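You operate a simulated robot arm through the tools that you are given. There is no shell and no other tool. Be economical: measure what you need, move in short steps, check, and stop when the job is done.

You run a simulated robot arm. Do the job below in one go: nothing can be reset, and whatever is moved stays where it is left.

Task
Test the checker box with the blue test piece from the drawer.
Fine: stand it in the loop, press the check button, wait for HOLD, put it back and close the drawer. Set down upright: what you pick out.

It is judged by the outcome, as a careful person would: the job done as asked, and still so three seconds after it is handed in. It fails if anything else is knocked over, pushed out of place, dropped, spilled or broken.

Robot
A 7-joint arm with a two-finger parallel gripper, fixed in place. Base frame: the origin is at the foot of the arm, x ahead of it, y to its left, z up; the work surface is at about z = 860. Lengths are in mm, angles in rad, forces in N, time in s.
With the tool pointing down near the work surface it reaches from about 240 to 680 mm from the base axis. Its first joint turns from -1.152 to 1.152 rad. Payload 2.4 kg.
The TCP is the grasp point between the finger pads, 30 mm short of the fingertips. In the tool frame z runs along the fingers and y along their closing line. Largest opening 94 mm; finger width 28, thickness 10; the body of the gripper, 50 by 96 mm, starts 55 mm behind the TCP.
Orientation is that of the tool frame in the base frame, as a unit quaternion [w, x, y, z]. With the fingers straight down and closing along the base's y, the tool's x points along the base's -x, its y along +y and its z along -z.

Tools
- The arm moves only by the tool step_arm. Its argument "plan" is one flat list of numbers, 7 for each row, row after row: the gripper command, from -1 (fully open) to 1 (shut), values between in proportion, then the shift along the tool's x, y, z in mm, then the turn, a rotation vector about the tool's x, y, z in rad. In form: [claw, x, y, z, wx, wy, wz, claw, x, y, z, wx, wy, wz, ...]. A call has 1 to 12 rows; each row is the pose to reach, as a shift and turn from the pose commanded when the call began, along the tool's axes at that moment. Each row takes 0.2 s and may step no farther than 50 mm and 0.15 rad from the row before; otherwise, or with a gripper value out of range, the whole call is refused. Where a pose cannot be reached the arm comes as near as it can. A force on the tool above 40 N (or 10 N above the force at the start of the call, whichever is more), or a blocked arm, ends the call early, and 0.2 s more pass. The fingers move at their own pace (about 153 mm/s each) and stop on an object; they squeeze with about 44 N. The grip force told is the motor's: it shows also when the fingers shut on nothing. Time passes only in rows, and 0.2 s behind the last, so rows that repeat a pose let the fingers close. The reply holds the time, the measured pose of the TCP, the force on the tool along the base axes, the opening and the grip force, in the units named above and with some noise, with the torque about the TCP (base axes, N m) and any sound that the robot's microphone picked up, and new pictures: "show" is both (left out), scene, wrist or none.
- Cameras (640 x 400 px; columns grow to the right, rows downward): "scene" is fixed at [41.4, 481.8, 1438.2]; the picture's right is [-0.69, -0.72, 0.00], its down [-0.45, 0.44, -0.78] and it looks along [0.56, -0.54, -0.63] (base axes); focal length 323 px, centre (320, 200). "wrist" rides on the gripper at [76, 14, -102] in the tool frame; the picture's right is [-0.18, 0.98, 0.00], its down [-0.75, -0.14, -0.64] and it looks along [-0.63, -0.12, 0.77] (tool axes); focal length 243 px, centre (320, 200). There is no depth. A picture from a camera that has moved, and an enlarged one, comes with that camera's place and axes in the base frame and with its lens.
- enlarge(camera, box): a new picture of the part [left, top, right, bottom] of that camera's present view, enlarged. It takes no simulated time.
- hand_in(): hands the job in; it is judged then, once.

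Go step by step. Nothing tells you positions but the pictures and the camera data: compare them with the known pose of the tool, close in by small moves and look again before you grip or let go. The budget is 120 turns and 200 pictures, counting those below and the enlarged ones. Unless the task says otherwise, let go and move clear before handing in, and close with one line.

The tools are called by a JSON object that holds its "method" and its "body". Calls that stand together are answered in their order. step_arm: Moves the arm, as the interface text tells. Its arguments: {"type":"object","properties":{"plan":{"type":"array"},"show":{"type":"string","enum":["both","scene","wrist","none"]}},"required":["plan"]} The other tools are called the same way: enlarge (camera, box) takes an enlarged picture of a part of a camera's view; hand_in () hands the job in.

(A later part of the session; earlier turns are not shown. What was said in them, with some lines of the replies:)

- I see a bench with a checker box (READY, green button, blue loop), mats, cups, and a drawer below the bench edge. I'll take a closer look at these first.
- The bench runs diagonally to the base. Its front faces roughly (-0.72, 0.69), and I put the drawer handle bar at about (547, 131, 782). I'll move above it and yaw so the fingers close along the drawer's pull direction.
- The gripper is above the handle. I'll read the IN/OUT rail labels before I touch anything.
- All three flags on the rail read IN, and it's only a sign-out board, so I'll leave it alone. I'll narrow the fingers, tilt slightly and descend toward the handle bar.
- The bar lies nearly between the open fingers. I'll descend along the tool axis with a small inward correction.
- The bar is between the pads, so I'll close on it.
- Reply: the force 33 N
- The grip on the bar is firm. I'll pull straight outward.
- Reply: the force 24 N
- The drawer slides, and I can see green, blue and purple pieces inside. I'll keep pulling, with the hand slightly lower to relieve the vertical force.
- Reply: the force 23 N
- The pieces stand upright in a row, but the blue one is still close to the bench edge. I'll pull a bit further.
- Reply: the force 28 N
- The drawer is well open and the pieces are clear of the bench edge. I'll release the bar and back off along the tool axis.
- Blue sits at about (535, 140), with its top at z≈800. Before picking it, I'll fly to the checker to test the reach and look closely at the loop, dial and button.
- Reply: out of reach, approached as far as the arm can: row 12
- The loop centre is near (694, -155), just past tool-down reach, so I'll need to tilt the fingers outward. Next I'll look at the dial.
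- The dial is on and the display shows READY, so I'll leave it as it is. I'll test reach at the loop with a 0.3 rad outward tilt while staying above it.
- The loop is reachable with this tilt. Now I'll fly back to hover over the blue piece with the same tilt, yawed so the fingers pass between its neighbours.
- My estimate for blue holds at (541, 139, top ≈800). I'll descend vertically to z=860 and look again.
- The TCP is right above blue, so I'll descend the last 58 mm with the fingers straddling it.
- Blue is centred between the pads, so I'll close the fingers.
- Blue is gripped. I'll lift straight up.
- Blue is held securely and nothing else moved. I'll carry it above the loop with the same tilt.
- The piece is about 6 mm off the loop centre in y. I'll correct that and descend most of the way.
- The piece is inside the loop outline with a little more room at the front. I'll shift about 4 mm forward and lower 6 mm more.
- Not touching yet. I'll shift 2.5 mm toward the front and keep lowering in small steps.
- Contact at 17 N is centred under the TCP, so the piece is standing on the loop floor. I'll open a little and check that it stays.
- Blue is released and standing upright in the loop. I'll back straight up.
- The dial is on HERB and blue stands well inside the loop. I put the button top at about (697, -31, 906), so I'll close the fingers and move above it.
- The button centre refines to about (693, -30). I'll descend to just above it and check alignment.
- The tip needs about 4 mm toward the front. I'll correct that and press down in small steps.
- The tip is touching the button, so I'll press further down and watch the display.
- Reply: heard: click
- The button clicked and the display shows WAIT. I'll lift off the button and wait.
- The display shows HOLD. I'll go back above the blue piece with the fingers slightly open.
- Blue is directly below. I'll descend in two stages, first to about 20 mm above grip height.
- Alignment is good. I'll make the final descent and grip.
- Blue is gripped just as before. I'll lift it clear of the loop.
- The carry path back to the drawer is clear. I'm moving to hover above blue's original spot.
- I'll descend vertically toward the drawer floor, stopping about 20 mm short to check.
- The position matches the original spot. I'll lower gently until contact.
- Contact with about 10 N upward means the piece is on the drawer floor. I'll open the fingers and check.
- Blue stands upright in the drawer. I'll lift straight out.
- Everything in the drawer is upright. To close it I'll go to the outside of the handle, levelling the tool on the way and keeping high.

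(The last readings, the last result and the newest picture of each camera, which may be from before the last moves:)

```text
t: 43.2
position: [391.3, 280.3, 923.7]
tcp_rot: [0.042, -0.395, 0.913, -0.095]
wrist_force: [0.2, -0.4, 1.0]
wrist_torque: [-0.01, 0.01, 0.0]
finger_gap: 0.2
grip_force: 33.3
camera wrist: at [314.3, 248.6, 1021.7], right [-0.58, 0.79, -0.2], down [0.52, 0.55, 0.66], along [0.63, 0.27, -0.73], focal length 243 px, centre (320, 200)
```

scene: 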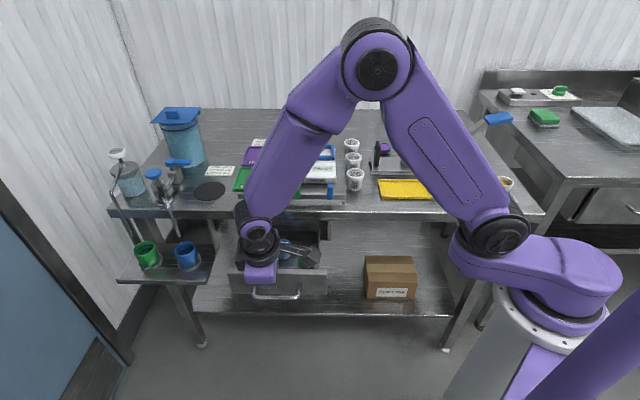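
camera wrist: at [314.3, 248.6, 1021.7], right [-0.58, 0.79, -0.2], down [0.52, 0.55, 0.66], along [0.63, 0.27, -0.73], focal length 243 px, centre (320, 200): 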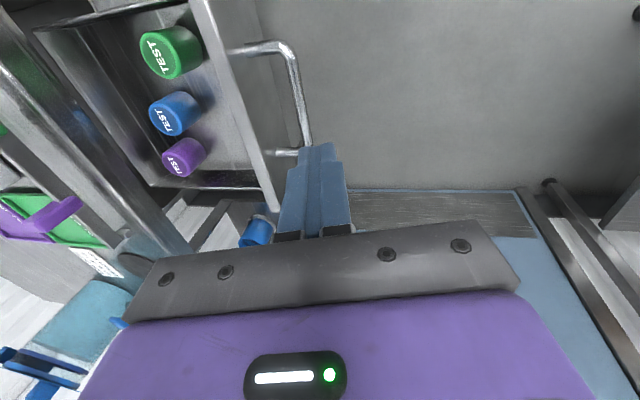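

The tool is outside and above the handle. I'll descend to bar height, staying about 15 mm outside the bar.

{"method": "step_arm", "body": {"plan": [1, -0.5, 4, 31, 0, 0, 0, 1, -1, 8, 62, 0, 0, 0, 1, -1.5, 8, 93, 0, 0, 0, 1, -2, 7.9, 124.6, 0, 0, 0]}}

{"method": "enlarge", "body": {"camera": "wrist", "box": [200, 20, 440, 220]}}

```text
t: 44.2
position: [407.4, 267.5, 801.1]
tcp_rot: [0.042, -0.395, 0.913, -0.095]
wrist_force: [0.1, 0.2, 0.5]
wrist_torque: [-0.01, -0.04, 0.02]
finger_gap: 0.4
grip_force: 32.6
camera wrist: at [329.9, 236.4, 899.7], right [-0.57, 0.79, -0.2], down [0.52, 0.54, 0.66], along [0.63, 0.27, -0.73], focal length 243 px, centre (320, 200)
```

scene: 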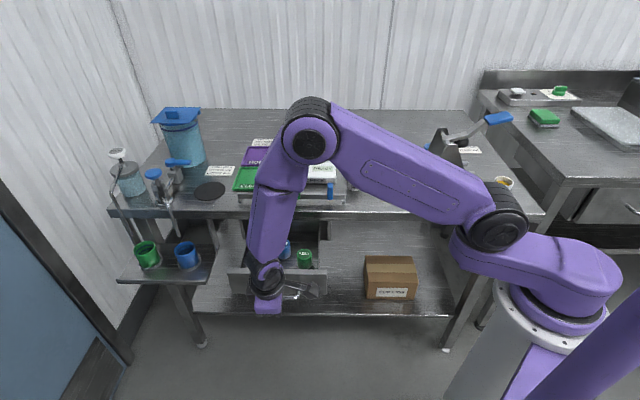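
wrist: 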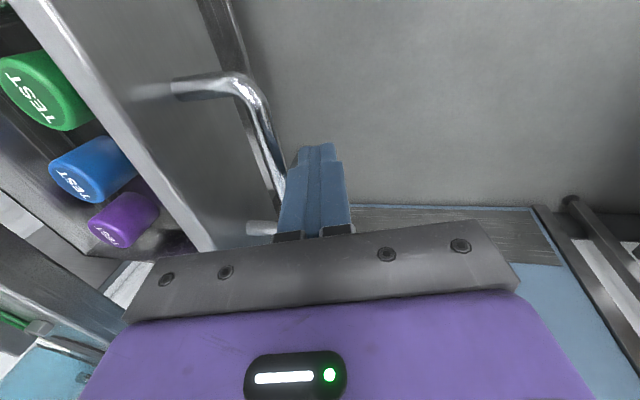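

```text
2.00 times, centred on (320, 120) of wrist
camera zoom: at [329.9, 236.4, 899.7], right [-0.57, 0.79, -0.2], down [0.52, 0.54, 0.66], along [0.63, 0.27, -0.73], focal length 485 px, centre (320, 360)
```

zoom: 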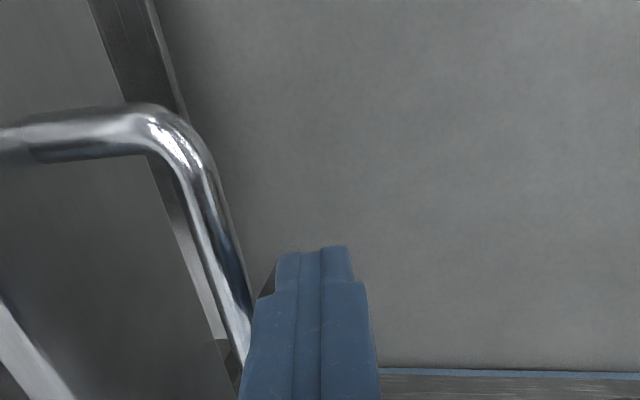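

The closed fingers are just outside the bar. I'll push the drawer in gently.

{"method": "step_arm", "body": {"plan": [1, 0, -5.9, 1.2, 0, 0, 0, 1, 0, -11.8, 2.4, 0, 0, 0, 1, 0, -19.6, 4, 0, 0, 0, 1, 0, -29.4, 6, 0, 0, 0, 1, 0, -39.2, 8, 0, 0, 0, 1, 0, -49, 10, 0, 0, 0, 1, 0, -58.8, 12, 0, 0, 0, 1, 0, -68.6, 14, 0, 0, 0, 1, 0, -78.4, 16, 0, 0, 0, 1, 0, -88.2, 18, 0, 0, 0, 1, 0, -96, 19.6, 0, 0, 0, 1, 0, -102, 20.8, 0, 0, 0]}}

```text
t: 46.8
position: [482.2, 196.7, 802.7]
tcp_rot: [0.041, -0.394, 0.913, -0.095]
wrist_force: [0.1, 0.4, 0.7]
wrist_torque: [-0.02, -0.01, -0.01]
finger_gap: 0.0
grip_force: 33.0
camera wrist: at [403.9, 165.2, 899.8], right [-0.57, 0.79, -0.2], down [0.52, 0.54, 0.66], along [0.63, 0.27, -0.73], focal length 243 px, centre (320, 200)
```

scene: 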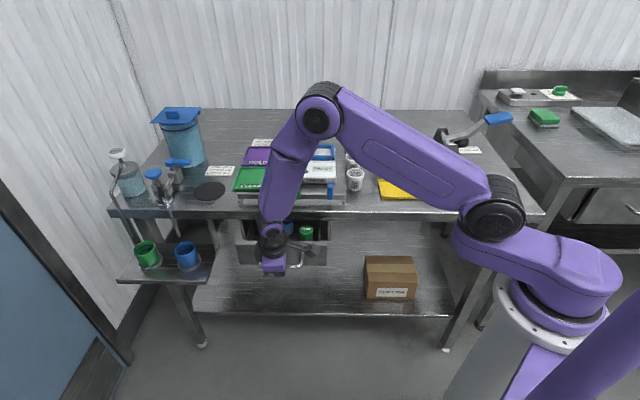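
wrist: 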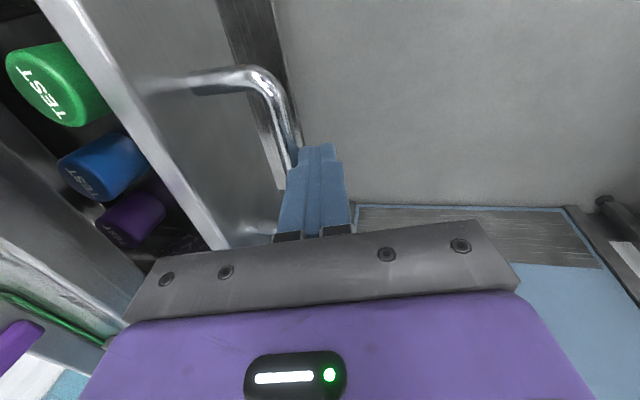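

The drawer moves smoothly and the pieces still stand. I'll push most of the rest and slow down at the end.

{"method": "step_arm", "body": {"plan": [1, 0, -7, 1.4, 0, 0, 0, 1, 0, -16, 3.2, 0, 0, 0, 1, 0, -25, 5.1, 0, 0, 0, 1, 0, -34, 6.9, 0, 0, 0, 1, 0, -43, 8.7, 0, 0, 0, 1, 0, -52, 10.6, 0, 0, 0, 1, 0, -58, 11.8, 0, 0, 0, 1, 0, -63, 12.8, 0, 0, 0, 1, 0, -67, 13.6, 0, 0, 0, 1, 0, -70, 14.2, 0, 0, 0]}}

{"method": "enlarge", "body": {"camera": "scene", "box": [230, 185, 350, 275]}}

```text
t: 49.0
position: [534.1, 149.1, 802.0]
tcp_rot: [0.042, -0.394, 0.913, -0.095]
wrist_force: [0.5, 0.6, 0.2]
wrist_torque: [0.01, 0.01, 0.02]
finger_gap: 0.1
grip_force: 33.0
camera wrist: at [456.4, 116.0, 899.3], right [-0.57, 0.79, -0.2], down [0.52, 0.54, 0.66], along [0.63, 0.27, -0.73], focal length 243 px, centre (320, 200)
```

scene: 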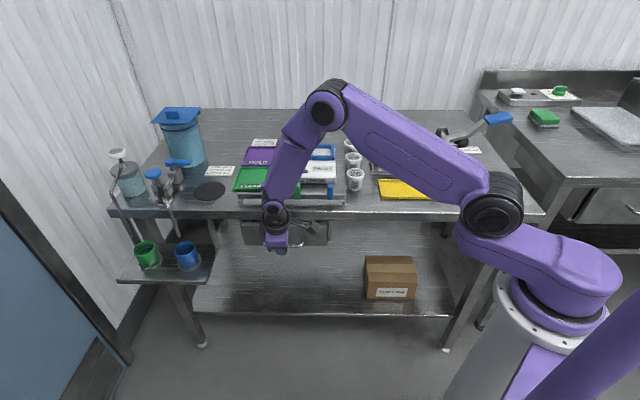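
wrist: 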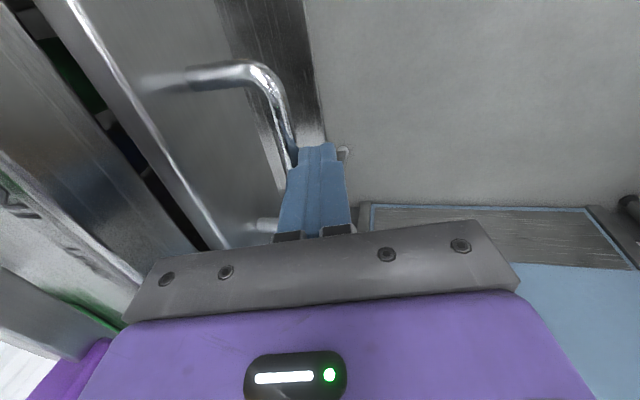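

```text
4.44 times, centred on (290, 230) of scene
camera zoom: at [41.4, 481.8, 1438.2], right [-0.69, -0.72, 0.0], down [-0.45, 0.44, -0.78], along [0.56, -0.54, -0.63], focal length 1434 px, centre (453, 67)
```

zoom: 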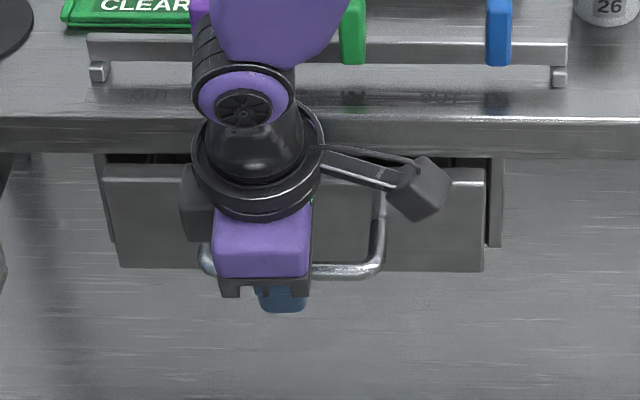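

The drawer is nearly closed, with about 10 mm left. I'll push slowly in small steps until it meets the stop.

{"method": "step_arm", "body": {"plan": [1, 0, -2, 0.4, 0, 0, 0, 1, 0, -4, 0.8, 0, 0, 0, 1, 0, -6, 1.2, 0, 0, 0, 1, 0, -8, 1.6, 0, 0, 0, 1, 0, -10, 2, 0, 0, 0, 1, 0, -12, 2.4, 0, 0, 0]}}

{"method": "enlarge", "body": {"camera": "scene", "box": [230, 185, 350, 275]}}

```text
t: 50.3
position: [536.8, 146.6, 802.7]
tcp_rot: [0.035, -0.397, 0.912, -0.095]
wrist_force: [-1.8, 2.8, 0.3]
wrist_torque: [0.07, 0.07, -0.05]
finger_gap: 0.0
grip_force: 32.7
stopped in row 6: the force on the tool passed its limit at 42 N (the readings are from after the stop); the commanded pose is now the measured one
camera wrist: at [460.8, 113.5, 899.3], right [-0.58, 0.79, -0.2], down [0.52, 0.55, 0.65], along [0.62, 0.27, -0.73], focal length 243 px, centre (320, 200)
```

scene: 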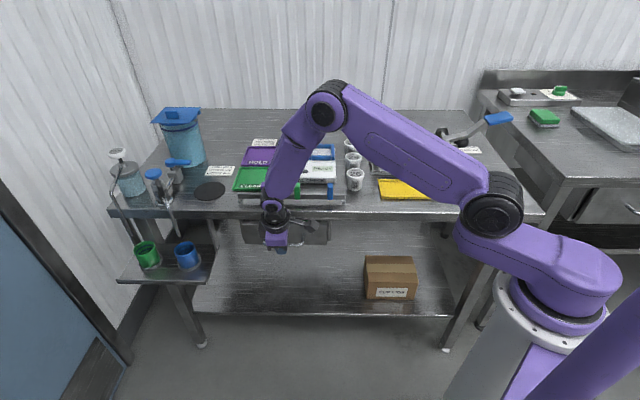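
wrist: 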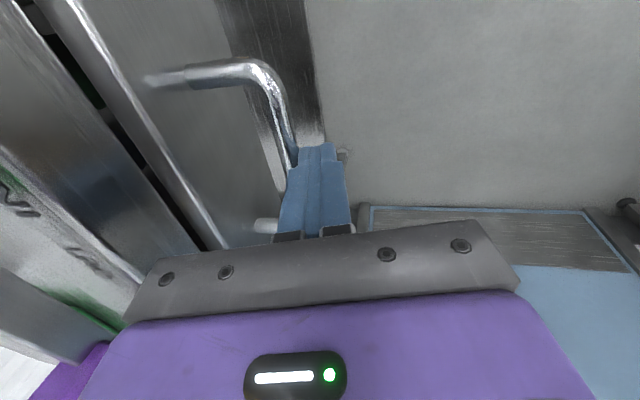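

```text
4.44 times, centred on (290, 230) of scene
camera zoom: at [41.4, 481.9, 1438.2], right [-0.69, -0.72, 0.0], down [-0.45, 0.44, -0.78], along [0.56, -0.54, -0.63], focal length 1434 px, centre (453, 67)
```

zoom: 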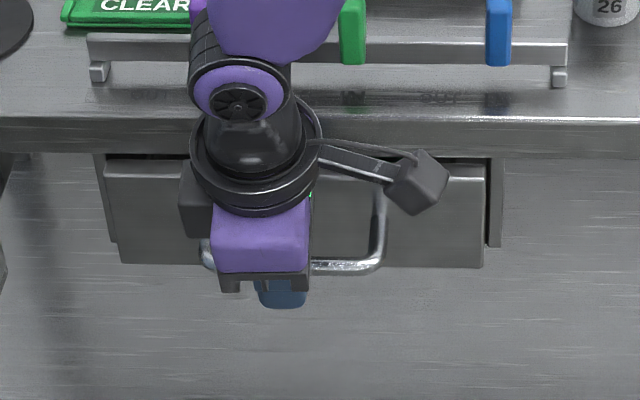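

It stopped at 42 N, within about a millimetre of the drawer's original look. I'll back off outward and up, then compare with the starting picture.

{"method": "step_arm", "body": {"plan": [1, 0, 10, -2, 0, 0, 0, 1, 0, 30, -6, 0, 0, 0, 1, 0, 38, -46, 0, 0, 0, 1, 0, 46, -90, 0, 0, 0, 1, 0, 54, -135, 0, 0, 0, 1, 40, 70, -150, 0, 0, 0, 1, 80, 80, -165, 0, 0, 0, 1, 120, 90, -175, 0, 0, 0], "show": "scene"}}

{"method": "enlarge", "body": {"camera": "scene", "box": [220, 180, 380, 280]}}

```text
t: 52.1
position: [367.2, 140.4, 951.7]
tcp_rot: [0.037, -0.396, 0.912, -0.095]
wrist_force: [0.5, -0.4, 0.1]
wrist_torque: [0.02, 0.01, -0.01]
finger_gap: 0.2
grip_force: 33.3
```

scene: 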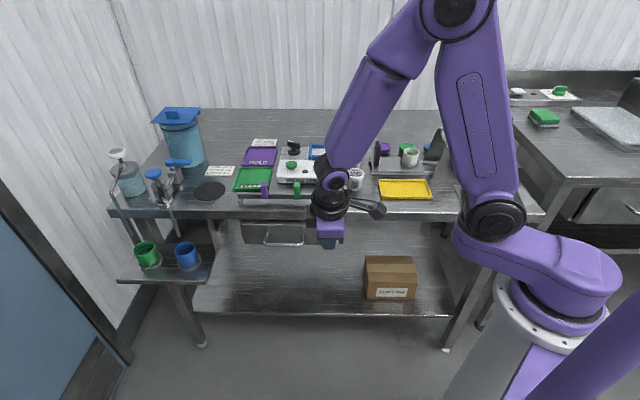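

```text
4.00 times, centred on (300, 230) of scene
camera zoom: at [41.4, 481.8, 1438.2], right [-0.69, -0.72, 0.0], down [-0.45, 0.44, -0.78], along [0.56, -0.54, -0.63], focal length 1291 px, centre (400, 80)
```

zoom: 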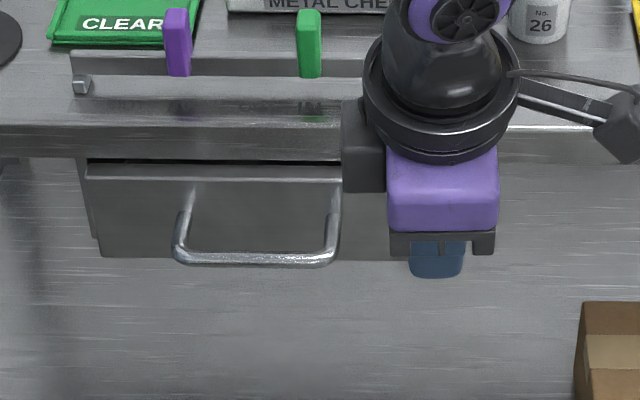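

The drawer front and handle now sit exactly where they did at the start. The blue piece is back inside, the arm is clear and nothing else has moved, so I'm handing in.

{"method": "hand_in", "body": {}}

```text
The job is handed in.
```

I tested the checker with the blue piece: it showed HOLD, and I put the piece back in the drawer upright and closed the drawer. I couldn't see inside once it was shut; the last push stopped at 42 N.
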